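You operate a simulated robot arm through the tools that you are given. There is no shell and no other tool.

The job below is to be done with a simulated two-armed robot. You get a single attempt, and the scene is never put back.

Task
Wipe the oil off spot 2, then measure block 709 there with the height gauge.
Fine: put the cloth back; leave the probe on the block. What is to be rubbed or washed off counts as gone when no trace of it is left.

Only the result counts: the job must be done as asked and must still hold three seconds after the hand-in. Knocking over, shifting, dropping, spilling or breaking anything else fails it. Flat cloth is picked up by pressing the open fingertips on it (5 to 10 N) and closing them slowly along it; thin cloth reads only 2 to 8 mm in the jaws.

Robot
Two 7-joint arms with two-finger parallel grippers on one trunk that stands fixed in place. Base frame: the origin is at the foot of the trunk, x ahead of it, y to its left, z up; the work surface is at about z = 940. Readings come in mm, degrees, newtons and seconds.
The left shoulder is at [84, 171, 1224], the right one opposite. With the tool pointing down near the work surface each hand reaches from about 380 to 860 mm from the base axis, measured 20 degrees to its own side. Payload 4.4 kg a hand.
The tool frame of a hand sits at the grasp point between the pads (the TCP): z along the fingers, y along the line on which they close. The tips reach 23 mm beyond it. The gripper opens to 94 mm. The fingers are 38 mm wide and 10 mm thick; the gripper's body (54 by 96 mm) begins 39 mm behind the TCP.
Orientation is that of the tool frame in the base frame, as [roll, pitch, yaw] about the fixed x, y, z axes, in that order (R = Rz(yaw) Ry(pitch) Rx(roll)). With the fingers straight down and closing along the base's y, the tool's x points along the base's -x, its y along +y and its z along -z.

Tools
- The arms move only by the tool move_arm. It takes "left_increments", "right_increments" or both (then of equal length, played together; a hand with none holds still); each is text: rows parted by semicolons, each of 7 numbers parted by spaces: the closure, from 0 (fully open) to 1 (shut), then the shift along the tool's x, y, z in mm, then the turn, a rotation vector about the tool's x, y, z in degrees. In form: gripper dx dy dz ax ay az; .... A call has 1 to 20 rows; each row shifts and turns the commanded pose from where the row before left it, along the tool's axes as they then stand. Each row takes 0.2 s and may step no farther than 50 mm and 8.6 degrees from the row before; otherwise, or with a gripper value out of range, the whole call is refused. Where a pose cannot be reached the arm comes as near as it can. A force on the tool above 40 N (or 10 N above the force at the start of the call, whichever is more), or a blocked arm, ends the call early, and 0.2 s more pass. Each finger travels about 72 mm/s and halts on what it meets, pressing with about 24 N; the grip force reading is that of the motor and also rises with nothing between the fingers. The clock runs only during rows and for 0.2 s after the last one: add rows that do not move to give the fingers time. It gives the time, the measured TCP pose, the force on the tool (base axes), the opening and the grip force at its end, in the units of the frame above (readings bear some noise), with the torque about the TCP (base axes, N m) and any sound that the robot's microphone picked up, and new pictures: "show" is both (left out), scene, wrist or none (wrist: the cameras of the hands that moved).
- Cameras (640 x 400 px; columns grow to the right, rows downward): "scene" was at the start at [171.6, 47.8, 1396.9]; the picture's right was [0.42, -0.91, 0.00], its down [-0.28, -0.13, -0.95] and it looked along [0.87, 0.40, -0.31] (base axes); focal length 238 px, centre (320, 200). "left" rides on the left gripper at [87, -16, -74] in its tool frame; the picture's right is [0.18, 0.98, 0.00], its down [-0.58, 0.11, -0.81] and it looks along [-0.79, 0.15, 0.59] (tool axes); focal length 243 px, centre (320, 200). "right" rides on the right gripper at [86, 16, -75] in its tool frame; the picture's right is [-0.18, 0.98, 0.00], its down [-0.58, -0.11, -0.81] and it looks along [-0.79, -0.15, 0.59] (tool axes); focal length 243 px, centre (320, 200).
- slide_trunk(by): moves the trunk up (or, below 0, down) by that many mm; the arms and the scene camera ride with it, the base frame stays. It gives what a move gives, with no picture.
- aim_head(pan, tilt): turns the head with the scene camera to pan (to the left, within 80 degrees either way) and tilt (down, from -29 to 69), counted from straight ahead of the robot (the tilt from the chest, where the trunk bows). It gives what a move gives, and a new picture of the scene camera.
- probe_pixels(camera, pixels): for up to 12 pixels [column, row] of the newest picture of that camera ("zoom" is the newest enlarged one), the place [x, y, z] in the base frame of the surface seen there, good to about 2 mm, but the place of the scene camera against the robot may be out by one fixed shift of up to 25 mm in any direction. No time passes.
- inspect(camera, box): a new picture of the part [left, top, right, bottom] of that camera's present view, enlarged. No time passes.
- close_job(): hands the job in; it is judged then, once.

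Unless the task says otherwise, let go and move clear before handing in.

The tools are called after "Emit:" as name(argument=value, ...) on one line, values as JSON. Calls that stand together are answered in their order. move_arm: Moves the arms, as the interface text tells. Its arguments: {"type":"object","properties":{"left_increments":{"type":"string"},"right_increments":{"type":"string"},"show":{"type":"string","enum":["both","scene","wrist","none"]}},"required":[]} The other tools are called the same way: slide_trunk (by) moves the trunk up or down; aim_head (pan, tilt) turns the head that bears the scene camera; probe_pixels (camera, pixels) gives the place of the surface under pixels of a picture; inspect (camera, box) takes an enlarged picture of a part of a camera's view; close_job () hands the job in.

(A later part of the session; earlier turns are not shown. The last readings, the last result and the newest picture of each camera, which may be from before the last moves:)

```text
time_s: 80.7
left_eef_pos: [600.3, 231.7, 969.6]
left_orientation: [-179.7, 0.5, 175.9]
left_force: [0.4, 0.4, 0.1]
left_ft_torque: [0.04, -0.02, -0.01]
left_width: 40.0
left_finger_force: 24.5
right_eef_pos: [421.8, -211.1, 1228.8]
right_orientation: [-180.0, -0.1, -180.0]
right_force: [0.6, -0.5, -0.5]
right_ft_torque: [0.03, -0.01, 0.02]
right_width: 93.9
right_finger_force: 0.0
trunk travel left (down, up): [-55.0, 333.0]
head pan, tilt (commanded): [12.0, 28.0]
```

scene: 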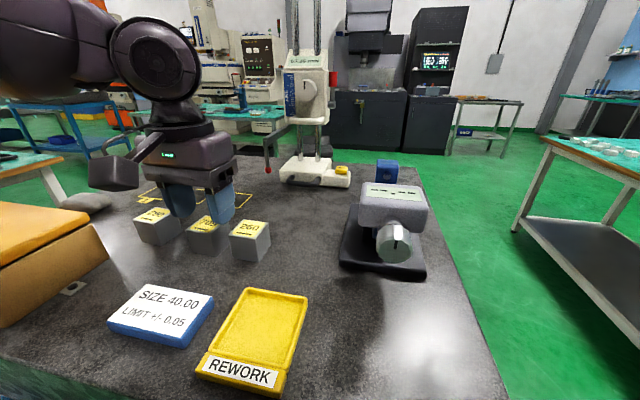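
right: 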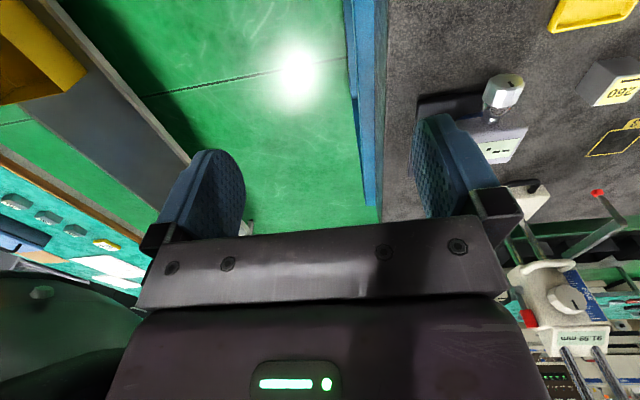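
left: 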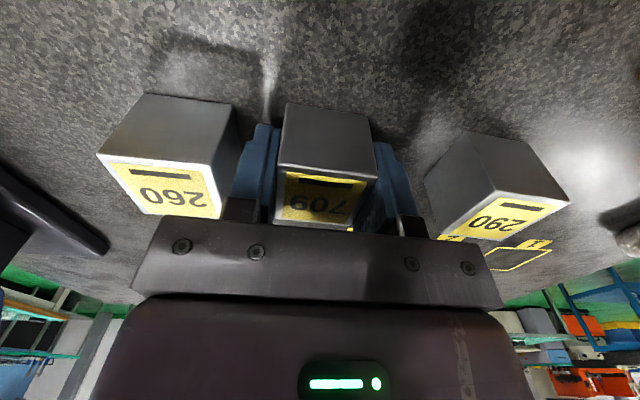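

Block 709 is held (40.0 mm, 24.5 N). I'll lift it 60 mm, square it up and carry it over spot 2 at (740, 365).

Emit:
move_arm(left_increments="0.8 0 0 -20 0 0 0; 0.8 0 0 -40 0 0 0; 0.8 0 0 0 0 0 -4.1; 0.8 -28 26.7 0 0 0 0; 0.8 -28 26.7 0 0 0 0; 0.8 -28 26.7 0 0 0 0; 0.8 -28 26.7 0 0 0 0; 0.8 -28 26.7 0 0 0 0; 0.8 0 0 0 0 0 0; 0.8 0 0 0 0 0 0", show="both")

```text
time_s: 82.9
left_eef_pos: [740.8, 367.2, 1029.5]
left_orientation: [-179.8, 0.4, -180.0]
left_force: [0.4, -0.6, -1.7]
left_ft_torque: [0.01, -0.01, 0.0]
left_width: 39.7
left_finger_force: 23.9
right_eef_pos: [423.2, -212.7, 1229.2]
right_orientation: [-180.0, -0.2, 180.0]
right_force: [0.0, 0.0, 0.5]
right_ft_torque: [-0.03, 0.0, 0.01]
right_width: 93.9
right_finger_force: 0.1
trunk travel left (down, up): [-55.0, 333.0]
head pan, tilt (commanded): [12.0, 28.0]
```

scene: 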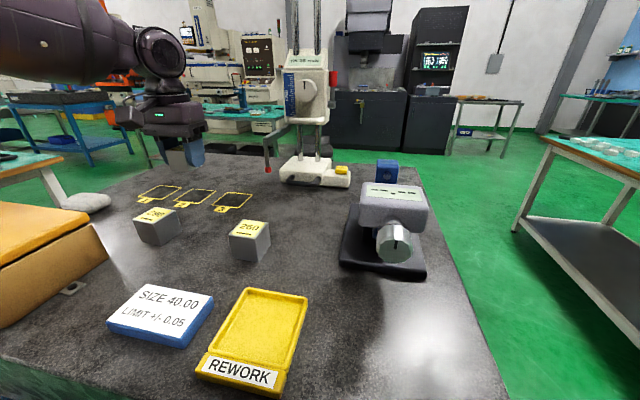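
left: 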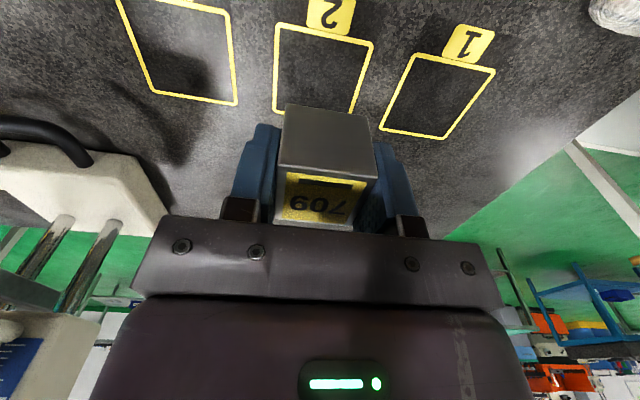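

The block hangs over spot 2. I'll check the frame corners at (277,26), (372,44), (274,110) from this view, and also spots 1 and 3, before setting it down.

Emit:
probe_pixels(camera="left", pixels=[[277, 26], [371, 43], [274, 108], [352, 110], [411, 55], [493, 71], [382, 128], [446, 138], [235, 102], [155, 92], [320, 70]])

Emit:
inspect(camera="left", box=[250, 0, 390, 120])

```text
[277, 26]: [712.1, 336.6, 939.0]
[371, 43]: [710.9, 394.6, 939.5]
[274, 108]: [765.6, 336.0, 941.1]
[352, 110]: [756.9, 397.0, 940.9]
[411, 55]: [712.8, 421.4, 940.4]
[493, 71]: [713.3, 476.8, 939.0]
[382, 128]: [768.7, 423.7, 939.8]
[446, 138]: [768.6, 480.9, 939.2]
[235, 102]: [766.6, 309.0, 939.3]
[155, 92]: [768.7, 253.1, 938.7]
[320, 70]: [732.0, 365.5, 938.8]
```

```text
3.33 times, centred on (320, 60) of left
```

zoom: 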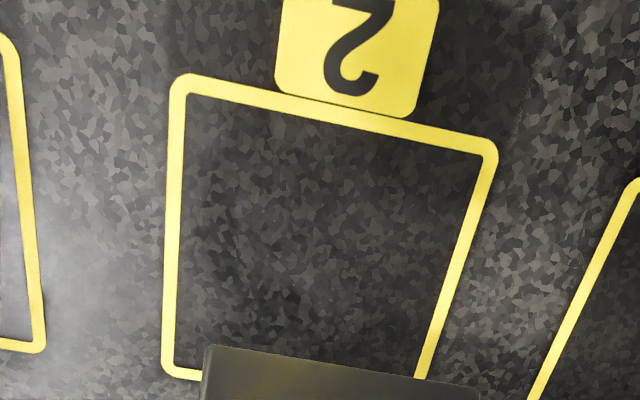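

Spot 2 is spotless in this close view and its centre is (740, 365.5). I'll lower the block to the plate, slowing for the last millimetres.

Emit:
move_arm(left_increments="0.8 0.8 -1.6 20 0 0 0; 0.8 0 0 20 0 0 0; 0.8 0 0 14 0 0 0; 0.8 0 0 3 0 0 0; 0.8 0 0 1.5 0 0 0; 0.8 0 0 0 0 0 0", show="none")

```text
time_s: 84.3
left_eef_pos: [738.9, 365.1, 971.1]
left_orientation: [-179.8, 0.5, -179.9]
left_force: [0.6, 0.3, -1.5]
left_ft_torque: [0.03, 0.02, -0.03]
left_width: 39.6
left_finger_force: 23.6
right_eef_pos: [422.9, -213.3, 1229.6]
right_orientation: [-180.0, -0.1, -180.0]
right_force: [0.0, -1.3, -0.4]
right_ft_torque: [0.0, 0.0, -0.02]
right_width: 94.0
right_finger_force: 0.1
trunk travel left (down, up): [-55.0, 333.0]
head pan, tilt (commanded): [12.0, 28.0]
```

Still hanging (weight −1.5 N) with about 1 mm to go. I'll lower in half-millimetre steps to contact.

Emit:
move_arm(left_increments="0.8 0 0 0.5 0 0 0; 0.8 0 0 0.5 0 0 0; 0.8 0 0 0.5 0 0 0; 0.8 0 0 0 0 0 0", show="none")

```text
time_s: 85.3
left_eef_pos: [738.5, 364.9, 970.5]
left_orientation: [-179.8, 0.5, -179.8]
left_force: [-0.4, -0.8, -2.4]
left_ft_torque: [-0.02, -0.01, -0.01]
left_width: 39.4
left_finger_force: 23.7
right_eef_pos: [422.6, -211.4, 1229.9]
right_orientation: [-180.0, -0.1, 180.0]
right_force: [0.4, -0.8, 0.3]
right_ft_torque: [0.03, -0.01, 0.05]
right_width: 94.0
right_finger_force: 0.0
trunk travel left (down, up): [-55.0, 333.0]
head pan, tilt (commanded): [12.0, 28.0]
```

Emit:
move_arm(left_increments="0.8 0 0 0.6 0 0 0; 0.8 0 0 0.6 0 0 0; 0.8 0 0 0 0 0 0; 0.8 0 0 0 0 0 0", show="none")

```text
time_s: 86.3
left_eef_pos: [740.2, 364.1, 969.3]
left_orientation: [-179.8, 0.5, -179.9]
left_force: [0.4, 0.4, -0.5]
left_ft_torque: [0.04, -0.01, 0.02]
left_width: 39.6
left_finger_force: 24.8
right_eef_pos: [423.3, -212.7, 1230.0]
right_orientation: [-179.9, -0.1, -180.0]
right_force: [0.5, 0.2, -0.4]
right_ft_torque: [-0.03, 0.02, 0.01]
right_width: 93.9
right_finger_force: 0.1
trunk travel left (down, up): [-55.0, 333.0]
head pan, tilt (commanded): [12.0, 28.0]
```

Weight is nearly off the hand (−0.5 N) at z 969.3. One more half millimetre, then I'll open and rise.

Emit:
move_arm(left_increments="0.8 0 0 0.5 0 0 0; 0.8 0 0 0 0 0 0", show="none")

Emit:
move_arm(left_increments="0.65 0 0 0 0 0 0; 0.5 0 0 0 0 0 0; 0.42 0 0 0 0 0 0; 0.42 0 0 0 0 0 0; 0.42 0 0 -15 0 0 0; 0.42 0 0 -25 0 0 0; 0.42 0 0 -25 0 0 0; 0.42 20 0 -10 0 0 0; 0.42 0 0 0 0 0 0", show="both")

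```text
time_s: 86.9
left_eef_pos: [739.6, 365.3, 968.7]
left_orientation: [-180.0, 0.5, -179.9]
left_force: [1.0, -0.7, 0.6]
left_ft_torque: [0.06, 0.03, 0.0]
left_width: 40.0
left_finger_force: 24.0
right_eef_pos: [423.4, -212.0, 1230.2]
right_orientation: [179.9, 0.1, 179.9]
right_force: [0.0, -1.2, 0.5]
right_ft_torque: [-0.02, 0.0, 0.01]
right_width: 93.8
right_finger_force: 0.1
trunk travel left (down, up): [-55.0, 333.0]
head pan, tilt (commanded): [12.0, 28.0]
```

```text
time_s: 88.9
left_eef_pos: [719.6, 366.0, 1042.9]
left_orientation: [-179.8, 0.4, -180.0]
left_force: [0.0, 0.0, 0.3]
left_ft_torque: [-0.02, -0.01, -0.02]
left_width: 54.1
left_finger_force: 0.1
right_eef_pos: [423.6, -211.9, 1228.7]
right_orientation: [180.0, -0.2, -180.0]
right_force: [0.9, -0.8, 0.0]
right_ft_torque: [-0.01, 0.04, 0.0]
right_width: 93.9
right_finger_force: 0.0
trunk travel left (down, up): [-55.0, 333.0]
head pan, tilt (commanded): [12.0, 28.0]
```

scene: 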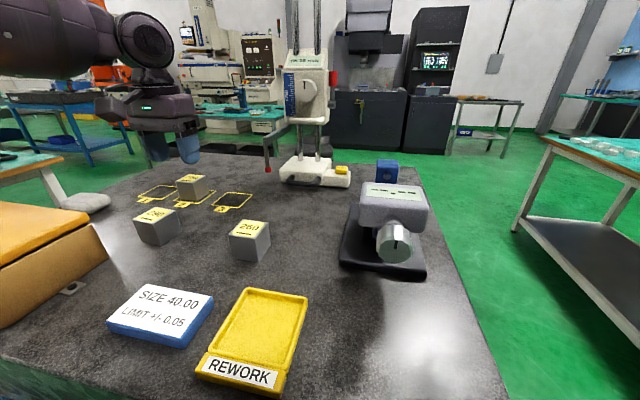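
left: 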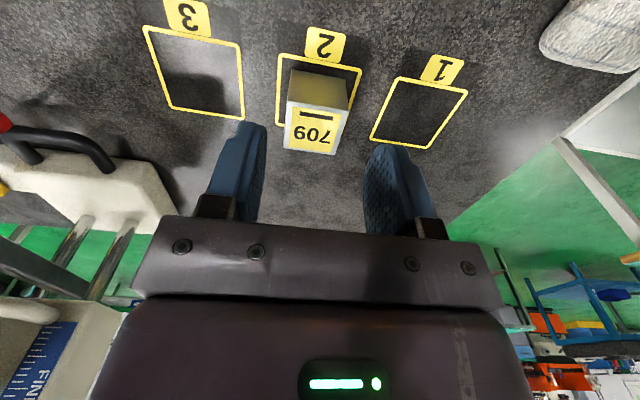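

Block 709 stands inside spot 2's frame. Now I need to slide the gauge 170 mm left; I'll probe the block's place, the gauge base, and the micrometer's outline to plan the hands' paths.

Emit:
probe_pixels(camera="left", pixels=[[290, 108], [346, 113], [286, 147], [336, 151], [312, 130]])

Emit:
probe_pixels(camera="scene", pixels=[[390, 192], [395, 245], [345, 264], [425, 275], [386, 165], [355, 208], [427, 212], [388, 178], [341, 170], [349, 178], [349, 185], [331, 181]])

Emit:
inspect(camera="scene", box=[260, 130, 440, 290])

```text
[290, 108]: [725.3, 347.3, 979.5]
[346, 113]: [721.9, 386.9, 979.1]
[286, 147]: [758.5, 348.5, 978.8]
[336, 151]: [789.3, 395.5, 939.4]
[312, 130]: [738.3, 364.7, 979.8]
```

```text
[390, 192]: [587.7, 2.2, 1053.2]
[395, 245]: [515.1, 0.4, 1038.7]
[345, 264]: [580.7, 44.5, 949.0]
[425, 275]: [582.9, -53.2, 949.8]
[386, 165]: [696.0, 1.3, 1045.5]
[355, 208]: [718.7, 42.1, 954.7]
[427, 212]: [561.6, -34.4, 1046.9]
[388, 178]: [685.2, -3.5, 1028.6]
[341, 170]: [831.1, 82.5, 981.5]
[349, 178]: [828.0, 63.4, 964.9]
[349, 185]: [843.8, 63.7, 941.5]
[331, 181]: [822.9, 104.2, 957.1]
```

```text
2.50 times, centred on (350, 210) of scene
```

zoom: 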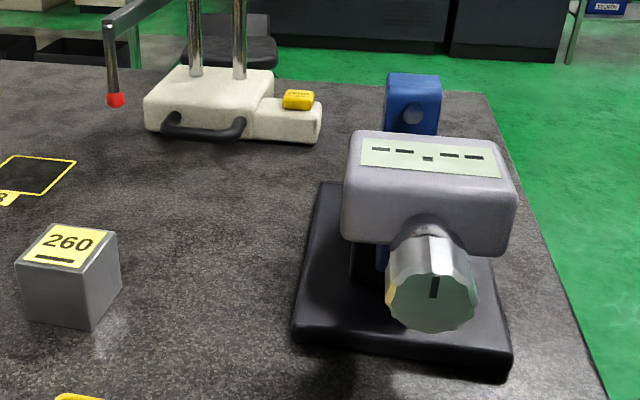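

Block 709 is centred at about (740, 366), well inside spot 2. The gauge's probe arm hangs over the handle's left leg, so I'll come at the handle's right leg (y≈124) with the hand tilted 30°; first I bring the left hand round in front.

Emit:
move_arm(left_increments="0.42 35 0 -20 0 0 0; 0.42 35 -10 -20 0 0 0; 0.42 5 -45 0 0 0 0; 0.42 0 -46 0 0 0 0; 0.42 0 -46 0 0 0 0; 0.5 0 -46 0 0 0 0; 0.6 0 -46 0 0 0 0; 0.6 0 0 0 0 -7.5 0; 0.6 0 0 0 0 -7.5 0; 0.6 0 0 0 0 -7.5 0; 0.6 0 0 0 0 -7.1 0; 0.6 0 0 0 0 0 0", show="both")

```text
time_s: 91.5
left_eef_pos: [644.7, 125.9, 1083.0]
left_orientation: [-179.8, 30.1, -179.7]
left_force: [0.0, -0.9, 1.4]
left_ft_torque: [0.0, -0.04, -0.03]
left_width: 37.7
left_finger_force: 0.0
right_eef_pos: [423.8, -212.3, 1229.6]
right_orientation: [179.9, -0.1, 180.0]
right_force: [0.6, 0.9, 0.8]
right_ft_torque: [0.0, 0.02, -0.01]
right_width: 94.1
right_finger_force: 0.0
trunk travel left (down, up): [-55.0, 333.0]
head pan, tilt (commanded): [12.0, 28.0]
```

scene: 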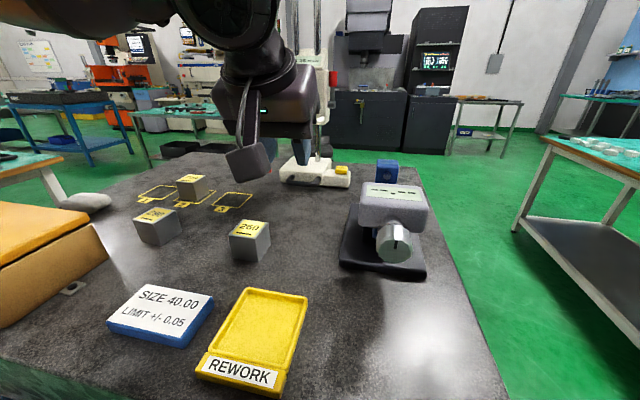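
left: 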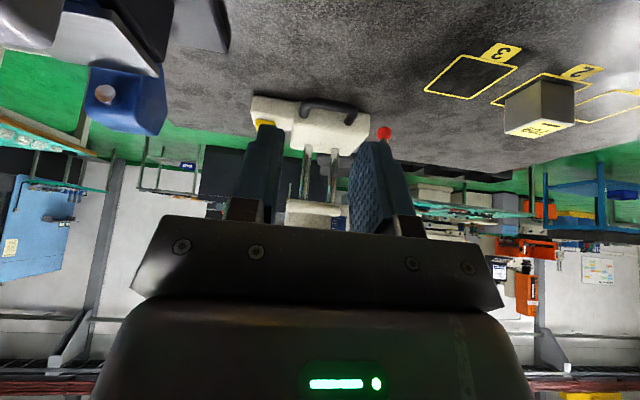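

The hand is tilted 30° at (645, 126, 1083). I'll advance toward the handle's right leg, stopping about 35 mm short and above.

Emit:
move_arm(left_increments="0.6 -16.7 -0.5 33.6 0 0 0; 0.6 -16.7 -0.5 33.6 0 0 0; 0.6 -16.7 -0.5 33.6 0 0 0; 0.6 -16.7 -0.5 33.6 0 0 0; 0.6 0 0 0 0 0 0", show="both")

Emit:
inspect(camera="left", box=[190, 40, 450, 230])

```text
time_s: 92.7
left_eef_pos: [746.9, 128.0, 1015.5]
left_orientation: [-179.7, 30.2, -179.7]
left_force: [-1.0, -0.7, -0.2]
left_ft_torque: [0.0, -0.03, -0.02]
left_width: 37.3
left_finger_force: 0.1
left hand out of reach, approached as far as the arm can: row 4
right_eef_pos: [423.9, -213.1, 1230.8]
right_orientation: [179.9, 0.0, -179.9]
right_force: [-0.5, 0.7, 0.6]
right_ft_torque: [-0.04, 0.02, 0.0]
right_width: 93.8
right_finger_force: 0.1
trunk travel left (down, up): [-55.0, 333.0]
head pan, tilt (commanded): [12.0, 28.0]
```

scene: 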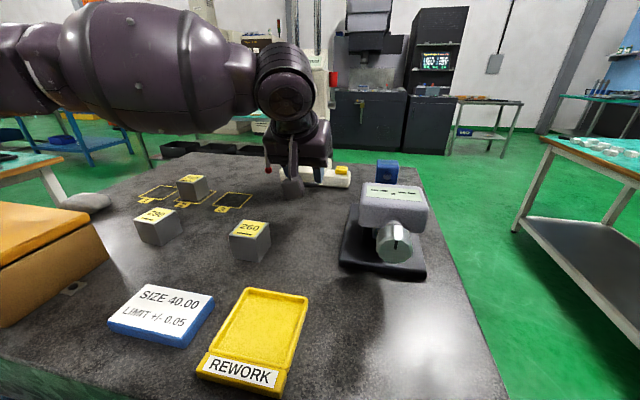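
left: 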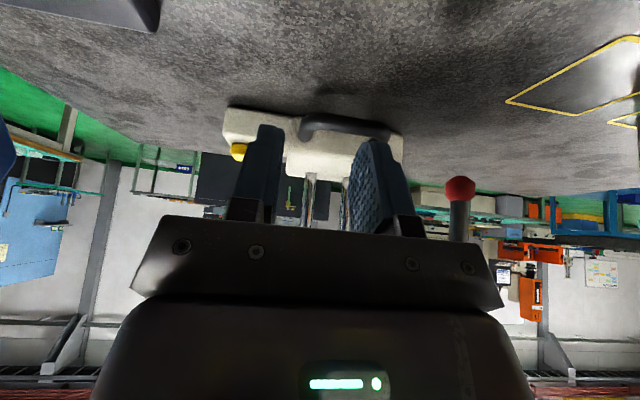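

```text
2.11 times, centred on (320, 135) of left
```

zoom: 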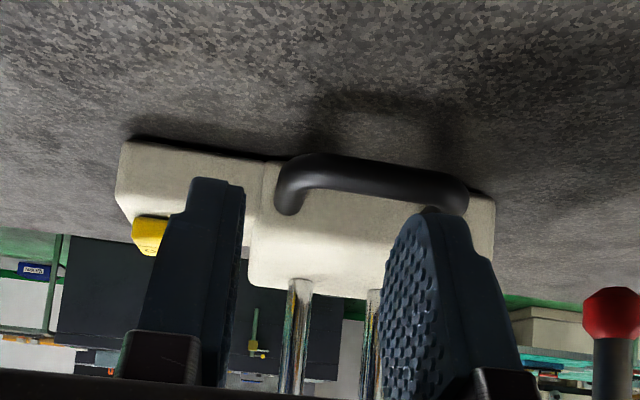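

With a 30° tilt the arm stops at x≈747, about 60 mm short of the handle. I'll lift the hand and lower the trunk another 50 mm to bow further forward, then try again.

Emit:
move_arm(left_increments="0.6 -13 0 -32 0 0 0; 0.6 -13 0 -32 0 0 0; 0.6 0 0 0 0 0 0", right_increments="0 0 0 -25 0 0 0; 0 0 0 -25 0 0 0; 0 0 0 0 0 0 0", show="none")

Emit:
slide_trunk(by=-50)

Emit:
move_arm(left_increments="0.6 -13 0 26 0 0 0; 0.6 -13 0 26 0 0 0; 0.6 0 0 0 0 0 0", show="both")

```text
time_s: 93.5
left_eef_pos: [737.2, 129.0, 1083.8]
left_orientation: [-179.8, 30.2, -179.9]
left_force: [-0.1, 0.2, 0.2]
left_ft_torque: [0.01, 0.02, 0.01]
left_width: 37.6
left_finger_force: 0.1
right_eef_pos: [422.0, -198.9, 1259.2]
right_orientation: [179.8, -0.1, 179.9]
right_force: [0.4, -0.9, -0.5]
right_ft_torque: [-0.02, -0.03, 0.03]
right_width: 93.8
right_finger_force: 0.0
right hand out of reach, approached as far as the arm can: row 2
trunk travel left (down, up): [-55.0, 333.0]
head pan, tilt (commanded): [12.0, 28.0]
```

```text
time_s: 94.5
left_eef_pos: [737.9, 127.2, 1034.6]
left_orientation: [-179.7, 30.2, -179.8]
left_force: [-1.3, -0.4, -0.5]
left_ft_torque: [0.07, -0.03, -0.03]
left_width: 37.7
left_finger_force: 0.1
right_eef_pos: [475.0, -198.3, 1178.3]
right_orientation: [179.8, -8.3, 180.0]
right_force: [-0.7, -0.9, 0.2]
right_ft_torque: [0.04, -0.05, -0.02]
right_width: 94.2
right_finger_force: 0.1
trunk travel left (down, up): [-5.0, 383.0]
head pan, tilt (commanded): [12.0, 28.0]
```

```text
time_s: 95.3
left_eef_pos: [785.3, 126.6, 1002.9]
left_orientation: [-179.7, 30.2, -179.7]
left_force: [0.2, -0.6, 0.2]
left_ft_torque: [0.0, 0.02, 0.01]
left_width: 37.4
left_finger_force: 0.1
right_eef_pos: [473.1, -198.7, 1179.2]
right_orientation: [179.6, -8.2, 180.0]
right_force: [0.4, -0.1, 1.3]
right_ft_torque: [0.0, -0.03, -0.01]
right_width: 94.3
right_finger_force: 0.1
trunk travel left (down, up): [-5.0, 383.0]
head pan, tilt (commanded): [12.0, 28.0]
```

scene: 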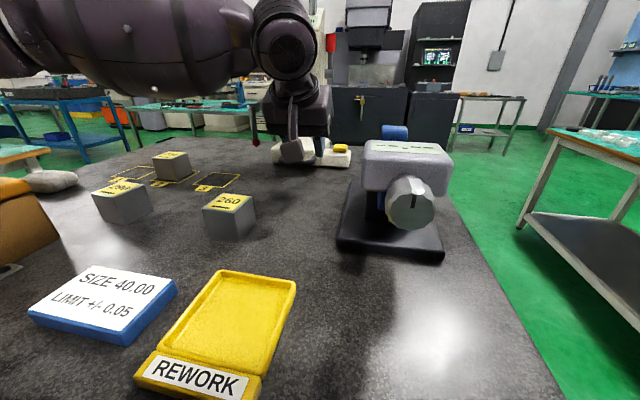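
left: 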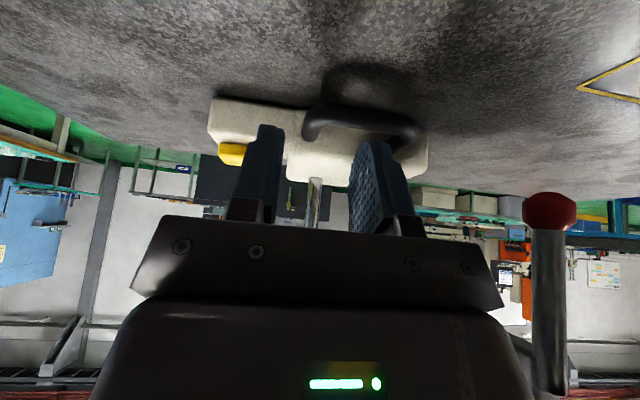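

The extra bow did it: the left hand is at (785, 127, 1003) without limits, and the handle is just ahead at (305-415, 105-150). I'll zoom and probe the handle's legs.

Emit:
inspect(camera="left", box=[200, 60, 440, 210])

Emit:
probe_pixels(camera="left", pixels=[[308, 122], [308, 132], [308, 138], [330, 112], [360, 114], [390, 120], [412, 135], [320, 110], [232, 155], [420, 140]])

```text
2.67 times, centred on (320, 135) of left
```

zoom: 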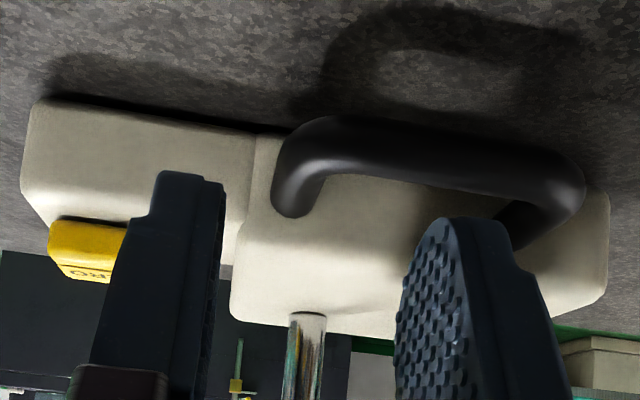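

```text
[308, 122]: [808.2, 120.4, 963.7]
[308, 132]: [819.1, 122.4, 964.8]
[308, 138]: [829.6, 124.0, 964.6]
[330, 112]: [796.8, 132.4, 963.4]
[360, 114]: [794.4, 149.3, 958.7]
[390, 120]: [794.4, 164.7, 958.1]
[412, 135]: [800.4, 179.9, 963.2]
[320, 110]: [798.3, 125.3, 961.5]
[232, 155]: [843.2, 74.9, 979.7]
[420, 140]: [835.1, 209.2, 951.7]
```

The handle's inner gap (x 808–838) is narrower than a finger is wide and the probe arm overhangs it, so a handle grip is awkward. Pushing the base's right end (the ZERO extension, end face near y≈45, x≈836–872) with the right hand would act nearer the gauge's centre; I'll back the left hand off and test the right arm's reach there, keeping above the micrometer.

Emit:
move_arm(left_increments="0.6 25 0 -40 0 0 0; 0.6 30 10 -35 0 0 0; 0.6 30 20 -20 0 0 0; 0.6 30 20 0 0 0 0; 0.6 0 0 0 0 0 0; 0.6 0 0 0 0 0 0", right_increments="0.5 0 0 0 0 -8.2 0; 1 -20 20 0 0 0 0; 1 -40 20 0 0 0 0; 1 -40 20 0 0 0 0; 1 -40 20 5 0 0 0; 1 0 0 0 0 0 0", show="both")

```text
time_s: 96.7
left_eef_pos: [638.5, 178.1, 1026.1]
left_orientation: [-179.7, 30.1, -179.7]
left_force: [0.0, 0.4, -0.2]
left_ft_torque: [-0.01, -0.02, -0.01]
left_width: 37.5
left_finger_force: 0.0
right_eef_pos: [619.1, -116.2, 1172.1]
right_orientation: [179.8, 0.0, -180.0]
right_force: [0.0, 0.1, -0.3]
right_ft_torque: [-0.02, -0.02, -0.03]
right_width: 0.0
right_finger_force: 23.8
trunk travel left (down, up): [-5.0, 383.0]
head pan, tilt (commanded): [12.0, 28.0]
```

scene: 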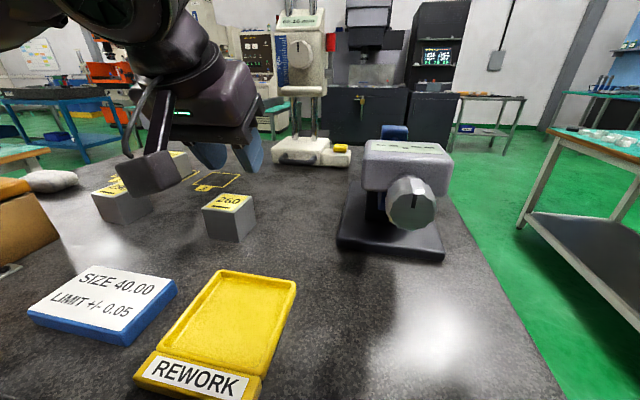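
right: 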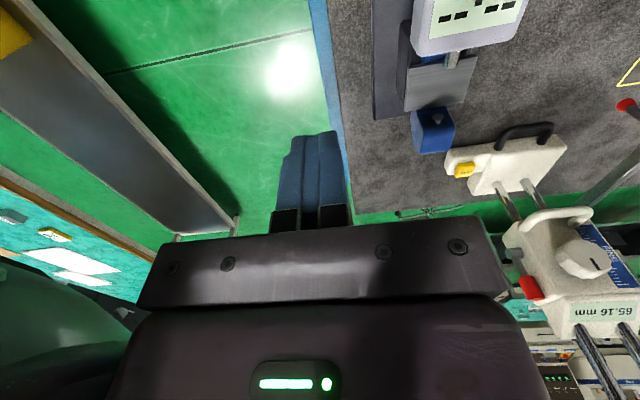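
left: 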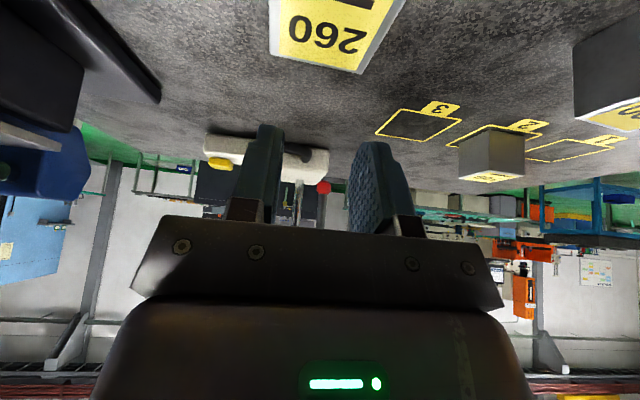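

The right hand reached (619, −116, 1172) easily, and its view shows the extension's end at (450, 165). I'll carry on past the micrometer toward (800, −80, 1100).

Emit:
move_arm(right_increments="1 -36 7 14 0 0 0; 1 -36 7 14 0 0 0; 1 -36 7 14 0 0 0; 1 -36 7 14 0 0 0; 1 -36 7 14 0 0 0; 1 0 0 0 0 0 0", show="both")

```text
time_s: 98.1
left_eef_pos: [638.4, 178.0, 1025.6]
left_orientation: [-179.7, 30.1, -179.7]
left_force: [0.4, -0.2, 0.1]
left_ft_torque: [0.04, -0.01, -0.02]
left_width: 37.5
left_finger_force: 0.0
right_eef_pos: [794.7, -83.3, 1103.4]
right_orientation: [179.8, 0.0, 179.9]
right_force: [-0.8, -0.1, 0.0]
right_ft_torque: [0.0, -0.02, 0.0]
right_width: 0.1
right_finger_force: 23.7
trunk travel left (down, up): [-5.0, 383.0]
head pan, tilt (commanded): [12.0, 28.0]
```

scene: 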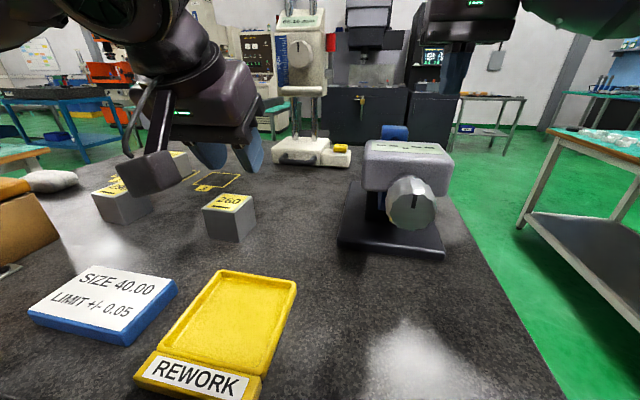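
right: 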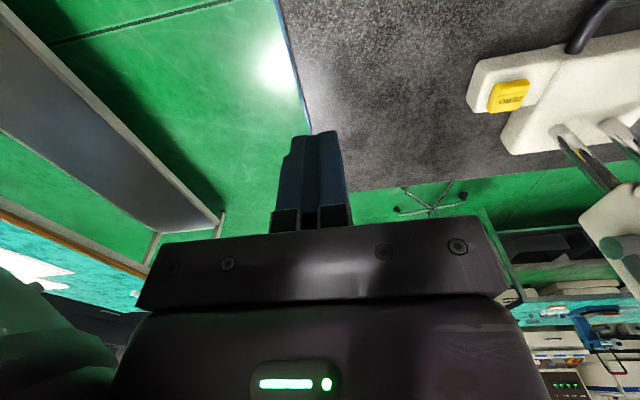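

Good reach at (795, −83, 1103). The right view shows the extension clearly, so I'll probe its end face and the base from here.

Emit:
inspect(camera="right", box=[440, 0, 640, 170])

Emit:
probe_pixels(camera="right", pixels=[[474, 66], [470, 95], [478, 108], [500, 115], [510, 145], [505, 96], [480, 85], [560, 135], [607, 130], [635, 45], [520, 60], [530, 152]])

```text
2.35 times, centred on (540, 85) of right
```

zoom: 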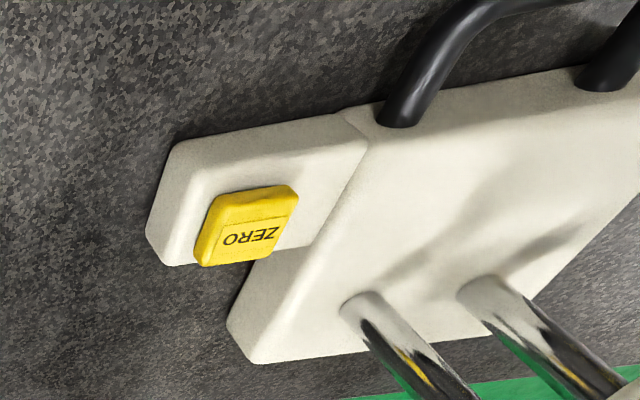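

```text
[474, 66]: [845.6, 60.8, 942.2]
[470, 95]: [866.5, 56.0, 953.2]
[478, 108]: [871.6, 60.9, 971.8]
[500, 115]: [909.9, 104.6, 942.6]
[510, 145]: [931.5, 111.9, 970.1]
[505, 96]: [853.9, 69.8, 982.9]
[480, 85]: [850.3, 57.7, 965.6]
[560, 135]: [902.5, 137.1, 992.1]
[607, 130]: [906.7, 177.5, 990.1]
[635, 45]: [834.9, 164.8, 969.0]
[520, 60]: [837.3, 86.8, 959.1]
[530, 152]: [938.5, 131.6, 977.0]
```

The extension's end face is at y≈53–56, x≈838–878, top z≈966, with ZERO close to it but 17 mm higher up; the base's centre is near x≈890. I'll bring the closed right fingers to (862, 10) to the right of that face, still above it.

Emit:
move_arm(right_increments="1 -16.8 20 13 0 0 0; 1 -16.8 20 13 0 0 0; 1 -16.8 20 13 0 0 0; 1 -16.8 20 13 0 0 0; 1 0 0 0 0 0 0", show="both")

```text
time_s: 99.3
left_eef_pos: [639.8, 177.8, 1025.4]
left_orientation: [-179.7, 30.1, -179.8]
left_force: [0.6, -0.4, -0.3]
left_ft_torque: [0.0, 0.02, 0.0]
left_width: 37.6
left_finger_force: 0.1
right_eef_pos: [862.6, -2.9, 1051.8]
right_orientation: [179.9, -0.1, 180.0]
right_force: [-0.3, -1.1, -0.4]
right_ft_torque: [0.0, 0.01, -0.03]
right_width: 0.0
right_finger_force: 24.2
trunk travel left (down, up): [-5.0, 383.0]
head pan, tilt (commanded): [12.0, 28.0]
```

scene: 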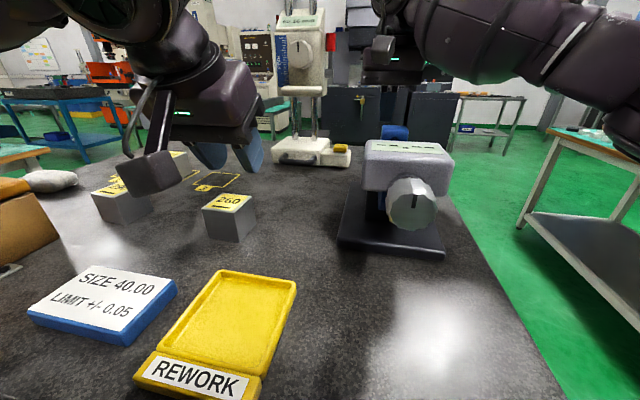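
right: 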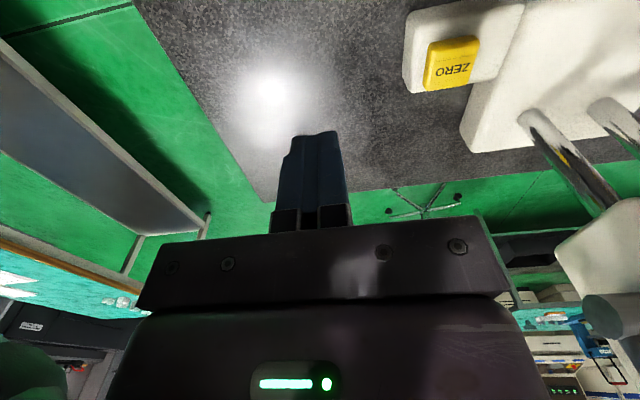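

Excellent reach: the right hand is at (863, −3, 1052). To keep the wrist away from the red lever I'll lean the hand 10° to the right, then slide down along the fingers to z≈968 beside the extension.

Emit:
move_arm(right_increments="1 0 0 0 -5 0 0; 1 0 0 0 -5 0 0; 1 0 0 25 0 0 0; 1 0 0 25 0 0 0; 1 0 0 20 0 0 0; 1 0 0 12 0 0 0; 1 0 0 0 0 0 0", show="both")

Emit:
inspect(camera="right", box=[260, 0, 640, 230])

Emit:
inspect(camera="scene", box=[260, 0, 440, 180])

```text
time_s: 100.9
left_eef_pos: [638.6, 176.9, 1026.1]
left_orientation: [-179.7, 30.1, -179.8]
left_force: [0.9, 0.6, -0.5]
left_ft_torque: [0.02, 0.01, 0.03]
left_width: 37.5
left_finger_force: 0.0
right_eef_pos: [863.2, 10.2, 971.2]
right_orientation: [169.8, 0.0, -180.0]
right_force: [0.4, 0.3, 0.6]
right_ft_torque: [-0.02, -0.01, 0.03]
right_width: 0.2
right_finger_force: 23.7
trunk travel left (down, up): [-5.0, 383.0]
head pan, tilt (commanded): [12.0, 28.0]
```

scene: 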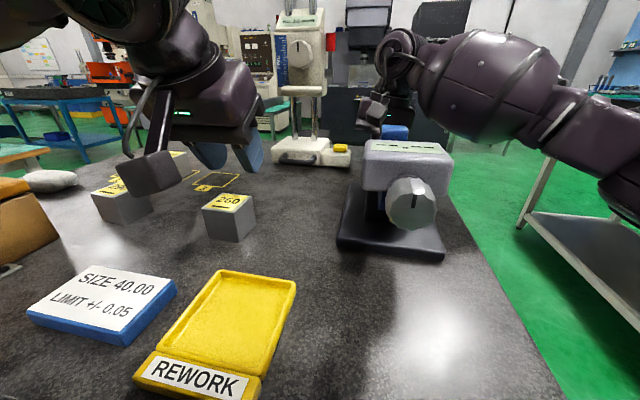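
right: 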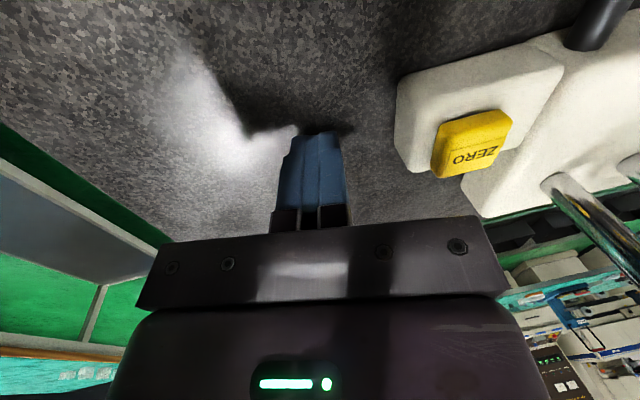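

```text
1.68 times, centred on (450, 115) of right
```

zoom: 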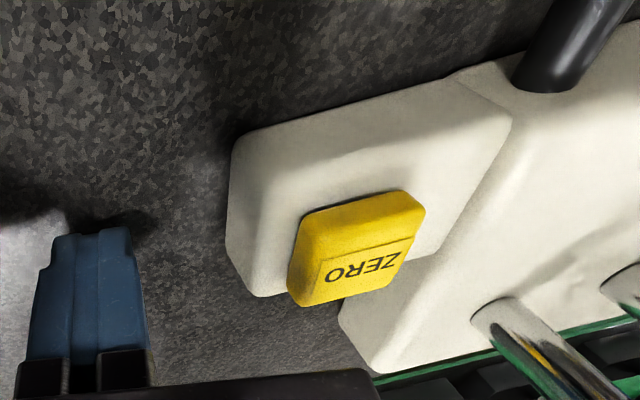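

```text
2.22 times, centred on (350, 90) of scene
```

zoom: 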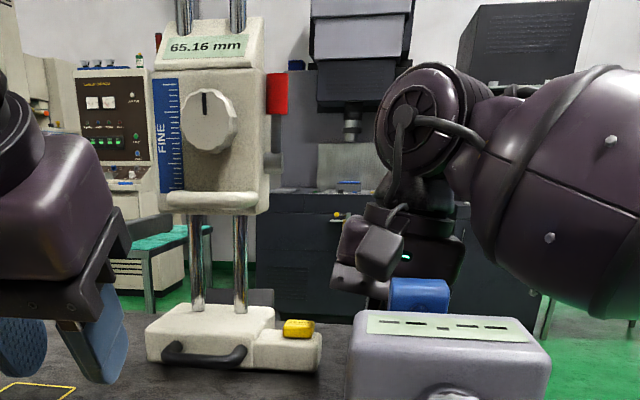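

The right fingers stand clear beside the extension at (863, 10, 971) and the gauge still reads 65.16. I'll approach and begin pushing left gently, watching the force.

Emit:
move_arm(right_increments="1 0 8 2.5 0 0 0; 1 0 8 0 0 0 0; 1 0 6 -1 0 0 0; 1 0 4 -0.7 0 0 0; 1 0 4 -0.7 0 0 0; 1 0 4 -0.7 0 0 0; 1 0 0 0 0 0 0", show="both")

Emit:
inspect(camera="right", box=[260, 0, 640, 230])

```text
time_s: 102.5
left_eef_pos: [639.7, 176.6, 1026.6]
left_orientation: [-179.8, 30.1, -179.8]
left_force: [0.1, 1.0, -0.6]
left_ft_torque: [-0.01, -0.01, 0.02]
left_width: 37.8
left_finger_force: 0.0
right_eef_pos: [863.2, 43.4, 977.1]
right_orientation: [169.8, -0.1, 179.8]
right_force: [-2.1, -5.3, -2.2]
right_ft_torque: [-0.13, 0.05, 0.13]
right_width: 0.0
right_finger_force: 24.0
trunk travel left (down, up): [-5.0, 383.0]
head pan, tilt (commanded): [12.0, 28.0]
```

scene: 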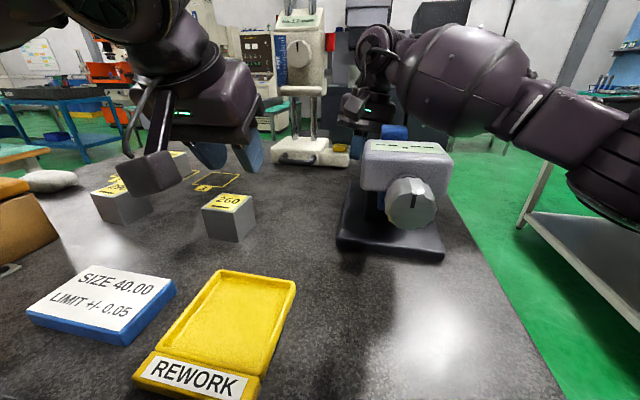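
right: 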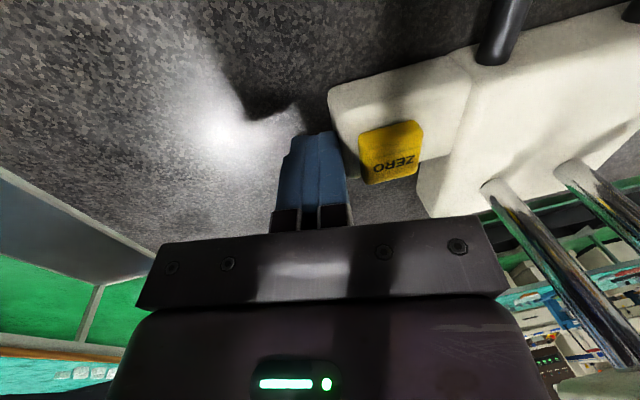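

```text
1.68 times, centred on (450, 115) of right
```

zoom: 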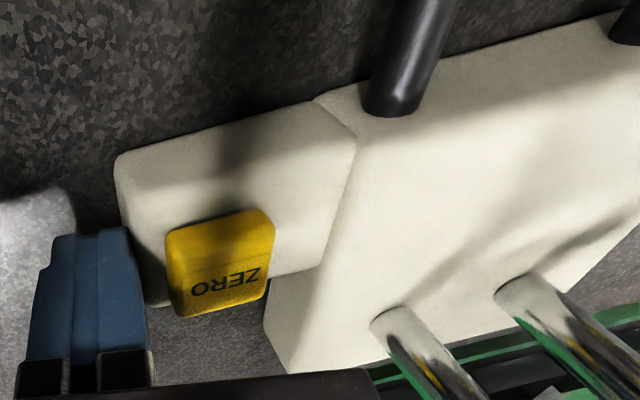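

Contact: −5 N on the right hand at TCP y 43. My push direction crept upward, so I'll bring the fingers back down 5 mm and push on 12 mm along true +y.

Emit:
move_arm(right_increments="1 0 -1 5 0 0 0; 1 0 3.94 0.7 0 0 0; 1 0 3.94 0.7 0 0 0; 1 0 3.94 0.7 0 0 0; 1 0 3.94 0.7 0 0 0; 1 0 0 0 0 0 0", show="both")

Emit:
inspect(camera="right", box=[260, 0, 640, 230])

```text
time_s: 103.9
left_eef_pos: [639.2, 176.4, 1025.8]
left_orientation: [-179.8, 30.1, -179.8]
left_force: [-0.2, -0.2, 0.1]
left_ft_torque: [0.0, -0.01, 0.0]
left_width: 37.5
left_finger_force: 0.0
right_eef_pos: [863.5, 60.4, 971.6]
right_orientation: [169.7, -0.1, -179.9]
right_force: [-0.5, -3.8, 4.1]
right_ft_torque: [-0.05, 0.01, 0.02]
right_width: 0.0
right_finger_force: 23.8
trunk travel left (down, up): [-5.0, 383.0]
head pan, tilt (commanded): [12.0, 28.0]
```

scene: 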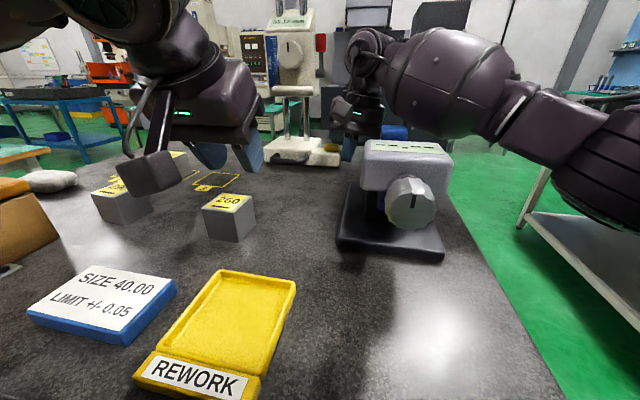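
right: 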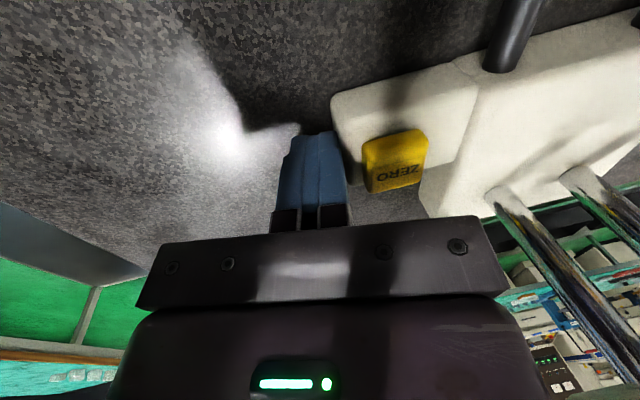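

```text
1.68 times, centred on (450, 115) of right
```

zoom: 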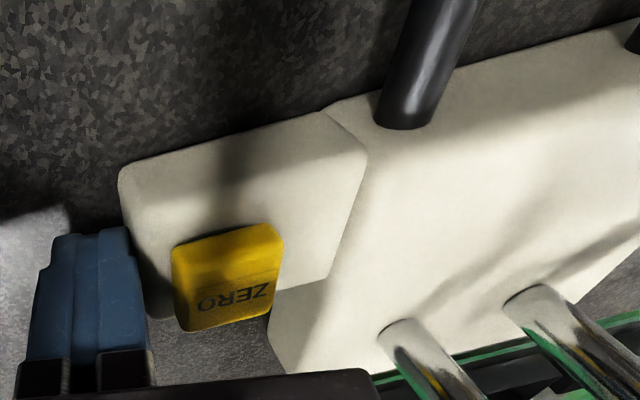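

The gauge slides with only about 4 N and hardly turns. I'll push on another 40 mm in 4 mm steps.

Emit:
move_arm(right_increments="1 0 3.94 0.7 0 0 0; 1 0 3.94 0.7 0 0 0; 1 0 3.94 0.7 0 0 0; 1 0 3.94 0.7 0 0 0; 1 0 3.94 0.7 0 0 0; 1 0 3.94 0.7 0 0 0; 1 0 3.94 0.7 0 0 0; 1 0 3.94 0.7 0 0 0; 1 0 3.94 0.7 0 0 0; 1 0 3.94 0.7 0 0 0; 1 0 0 0 0 0 0", show="both")

Emit:
inspect(camera="right", box=[260, 0, 640, 230])

Emit:
inspect(camera="scene", box=[180, 0, 400, 200])

```text
time_s: 106.3
left_eef_pos: [640.0, 177.9, 1026.7]
left_orientation: [-179.9, 30.1, -179.8]
left_force: [0.4, 0.7, -0.3]
left_ft_torque: [-0.02, 0.0, 0.0]
left_width: 38.0
left_finger_force: 0.0
right_eef_pos: [863.5, 99.2, 972.4]
right_orientation: [169.7, 0.0, 180.0]
right_force: [-2.6, -4.9, -2.2]
right_ft_torque: [-0.1, 0.04, 0.07]
right_width: 0.0
right_finger_force: 24.2
trunk travel left (down, up): [-5.0, 383.0]
head pan, tilt (commanded): [12.0, 28.0]
```

scene: 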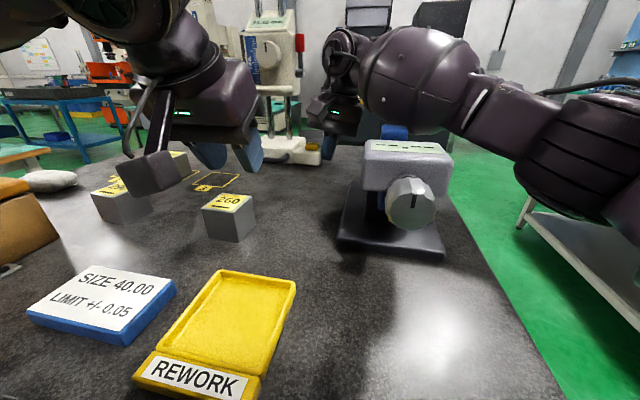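
right: 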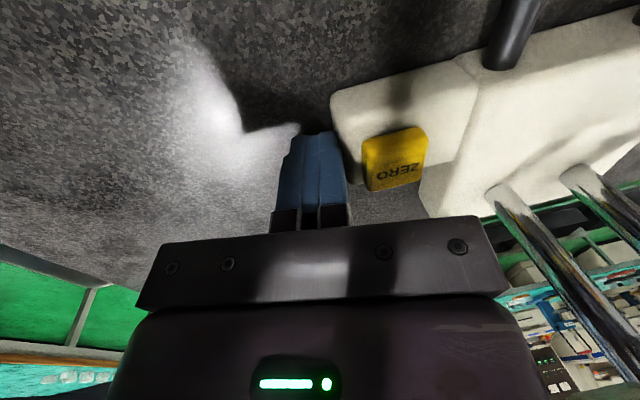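

```text
1.68 times, centred on (450, 115) of right
```

zoom: 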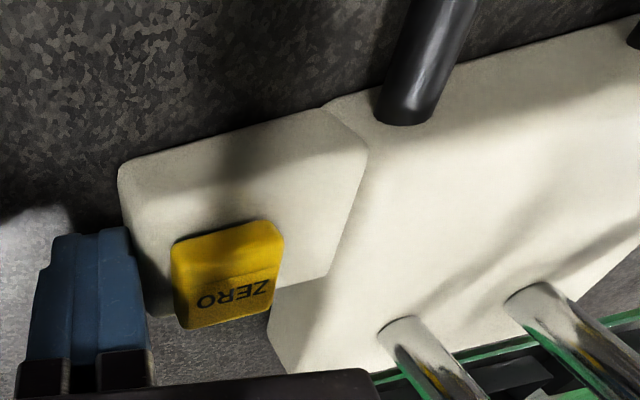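

```text
2.00 times, centred on (290, 100) of scene
```

zoom: 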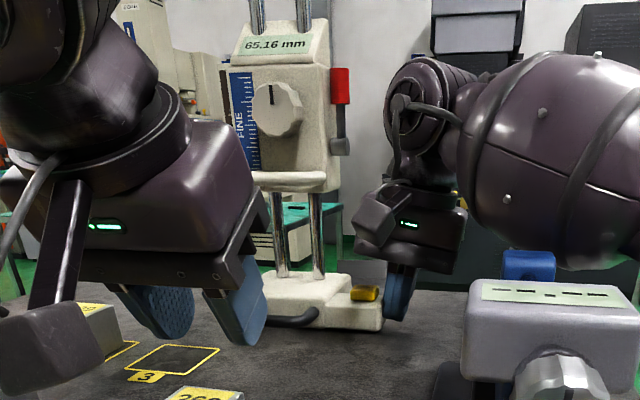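

The gauge has moved about 57 mm without turning (the right view is unchanged) and still reads 65.16. I'll keep pushing, 60 mm more.

Emit:
move_arm(right_increments="1 0 3.94 0.7 0 0 0; 1 0 3.94 0.7 0 0 0; 1 0 3.94 0.7 0 0 0; 1 0 3.94 0.7 0 0 0; 1 0 3.94 0.7 0 0 0; 1 0 3.94 0.7 0 0 0; 1 0 3.94 0.7 0 0 0; 1 0 3.94 0.7 0 0 0; 1 0 3.94 0.7 0 0 0; 1 0 3.94 0.7 0 0 0; 1 0 3.94 0.7 0 0 0; 1 0 3.94 0.7 0 0 0; 1 0 3.94 0.7 0 0 0; 1 0 3.94 0.7 0 0 0; 1 0 3.94 0.7 0 0 0; 1 0 0 0 0 0 0", show="both")

Emit:
inspect(camera="scene", box=[180, 0, 400, 200])

```text
time_s: 109.7
left_eef_pos: [640.3, 173.3, 1026.4]
left_orientation: [179.9, 30.0, -179.8]
left_force: [-0.1, 0.1, -1.2]
left_ft_torque: [-0.02, 0.0, 0.02]
left_width: 37.6
left_finger_force: 0.1
right_eef_pos: [869.6, 147.4, 975.5]
right_orientation: [169.2, 0.1, 179.2]
right_force: [4.2, -3.7, -0.7]
right_ft_torque: [-0.12, -0.09, 0.02]
right_width: 0.0
right_finger_force: 24.2
trunk travel left (down, up): [-5.0, 383.0]
head pan, tilt (commanded): [12.0, 28.0]
```

scene: 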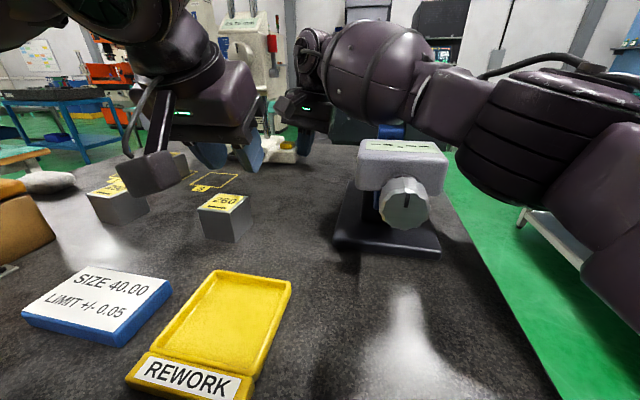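
right: 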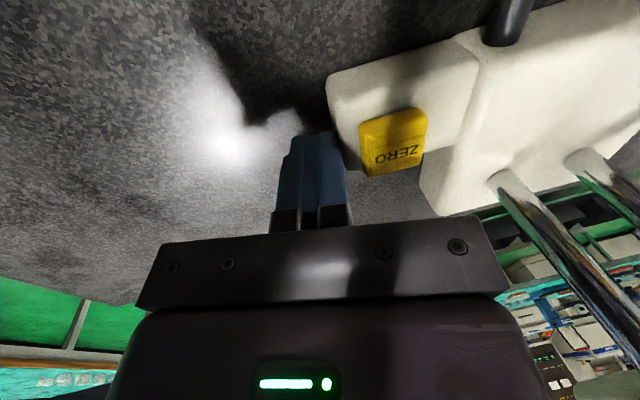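

```text
2.00 times, centred on (290, 100) of scene
```

zoom: 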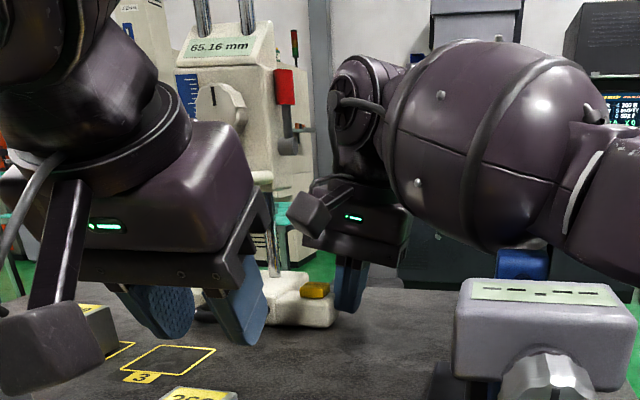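

The hand fell 12 mm short of its command and the whole view shifted slightly (left hand moved −4.6 mm too), so the right arm may be bearing on something. I'll turn the head right to look at the elbow before pushing more.

Emit:
aim_head(pan=-40, tilt=25)

```text
time_s: 110.9
left_eef_pos: [639.8, 172.8, 1026.2]
left_orientation: [180.0, 30.0, 180.0]
left_force: [-0.9, 0.1, -0.6]
left_ft_torque: [-0.03, 0.0, 0.0]
left_width: 37.4
left_finger_force: 0.1
right_eef_pos: [869.1, 148.1, 975.6]
right_orientation: [169.4, 0.0, 179.2]
right_force: [2.3, -6.1, -1.8]
right_ft_torque: [-0.12, -0.08, 0.08]
right_width: 0.2
right_finger_force: 23.8
trunk travel left (down, up): [-5.0, 383.0]
head pan, tilt (commanded): [-40.0, 25.0]
```

scene: 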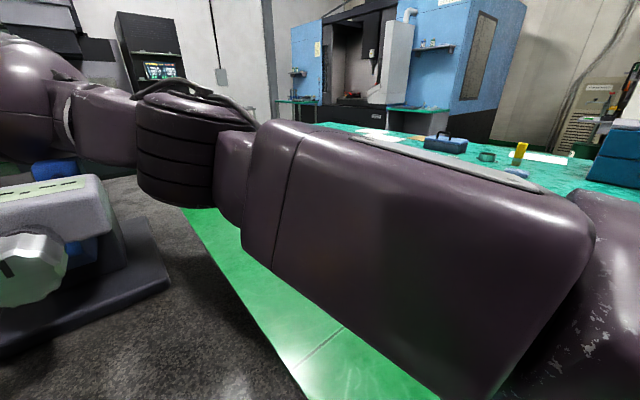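

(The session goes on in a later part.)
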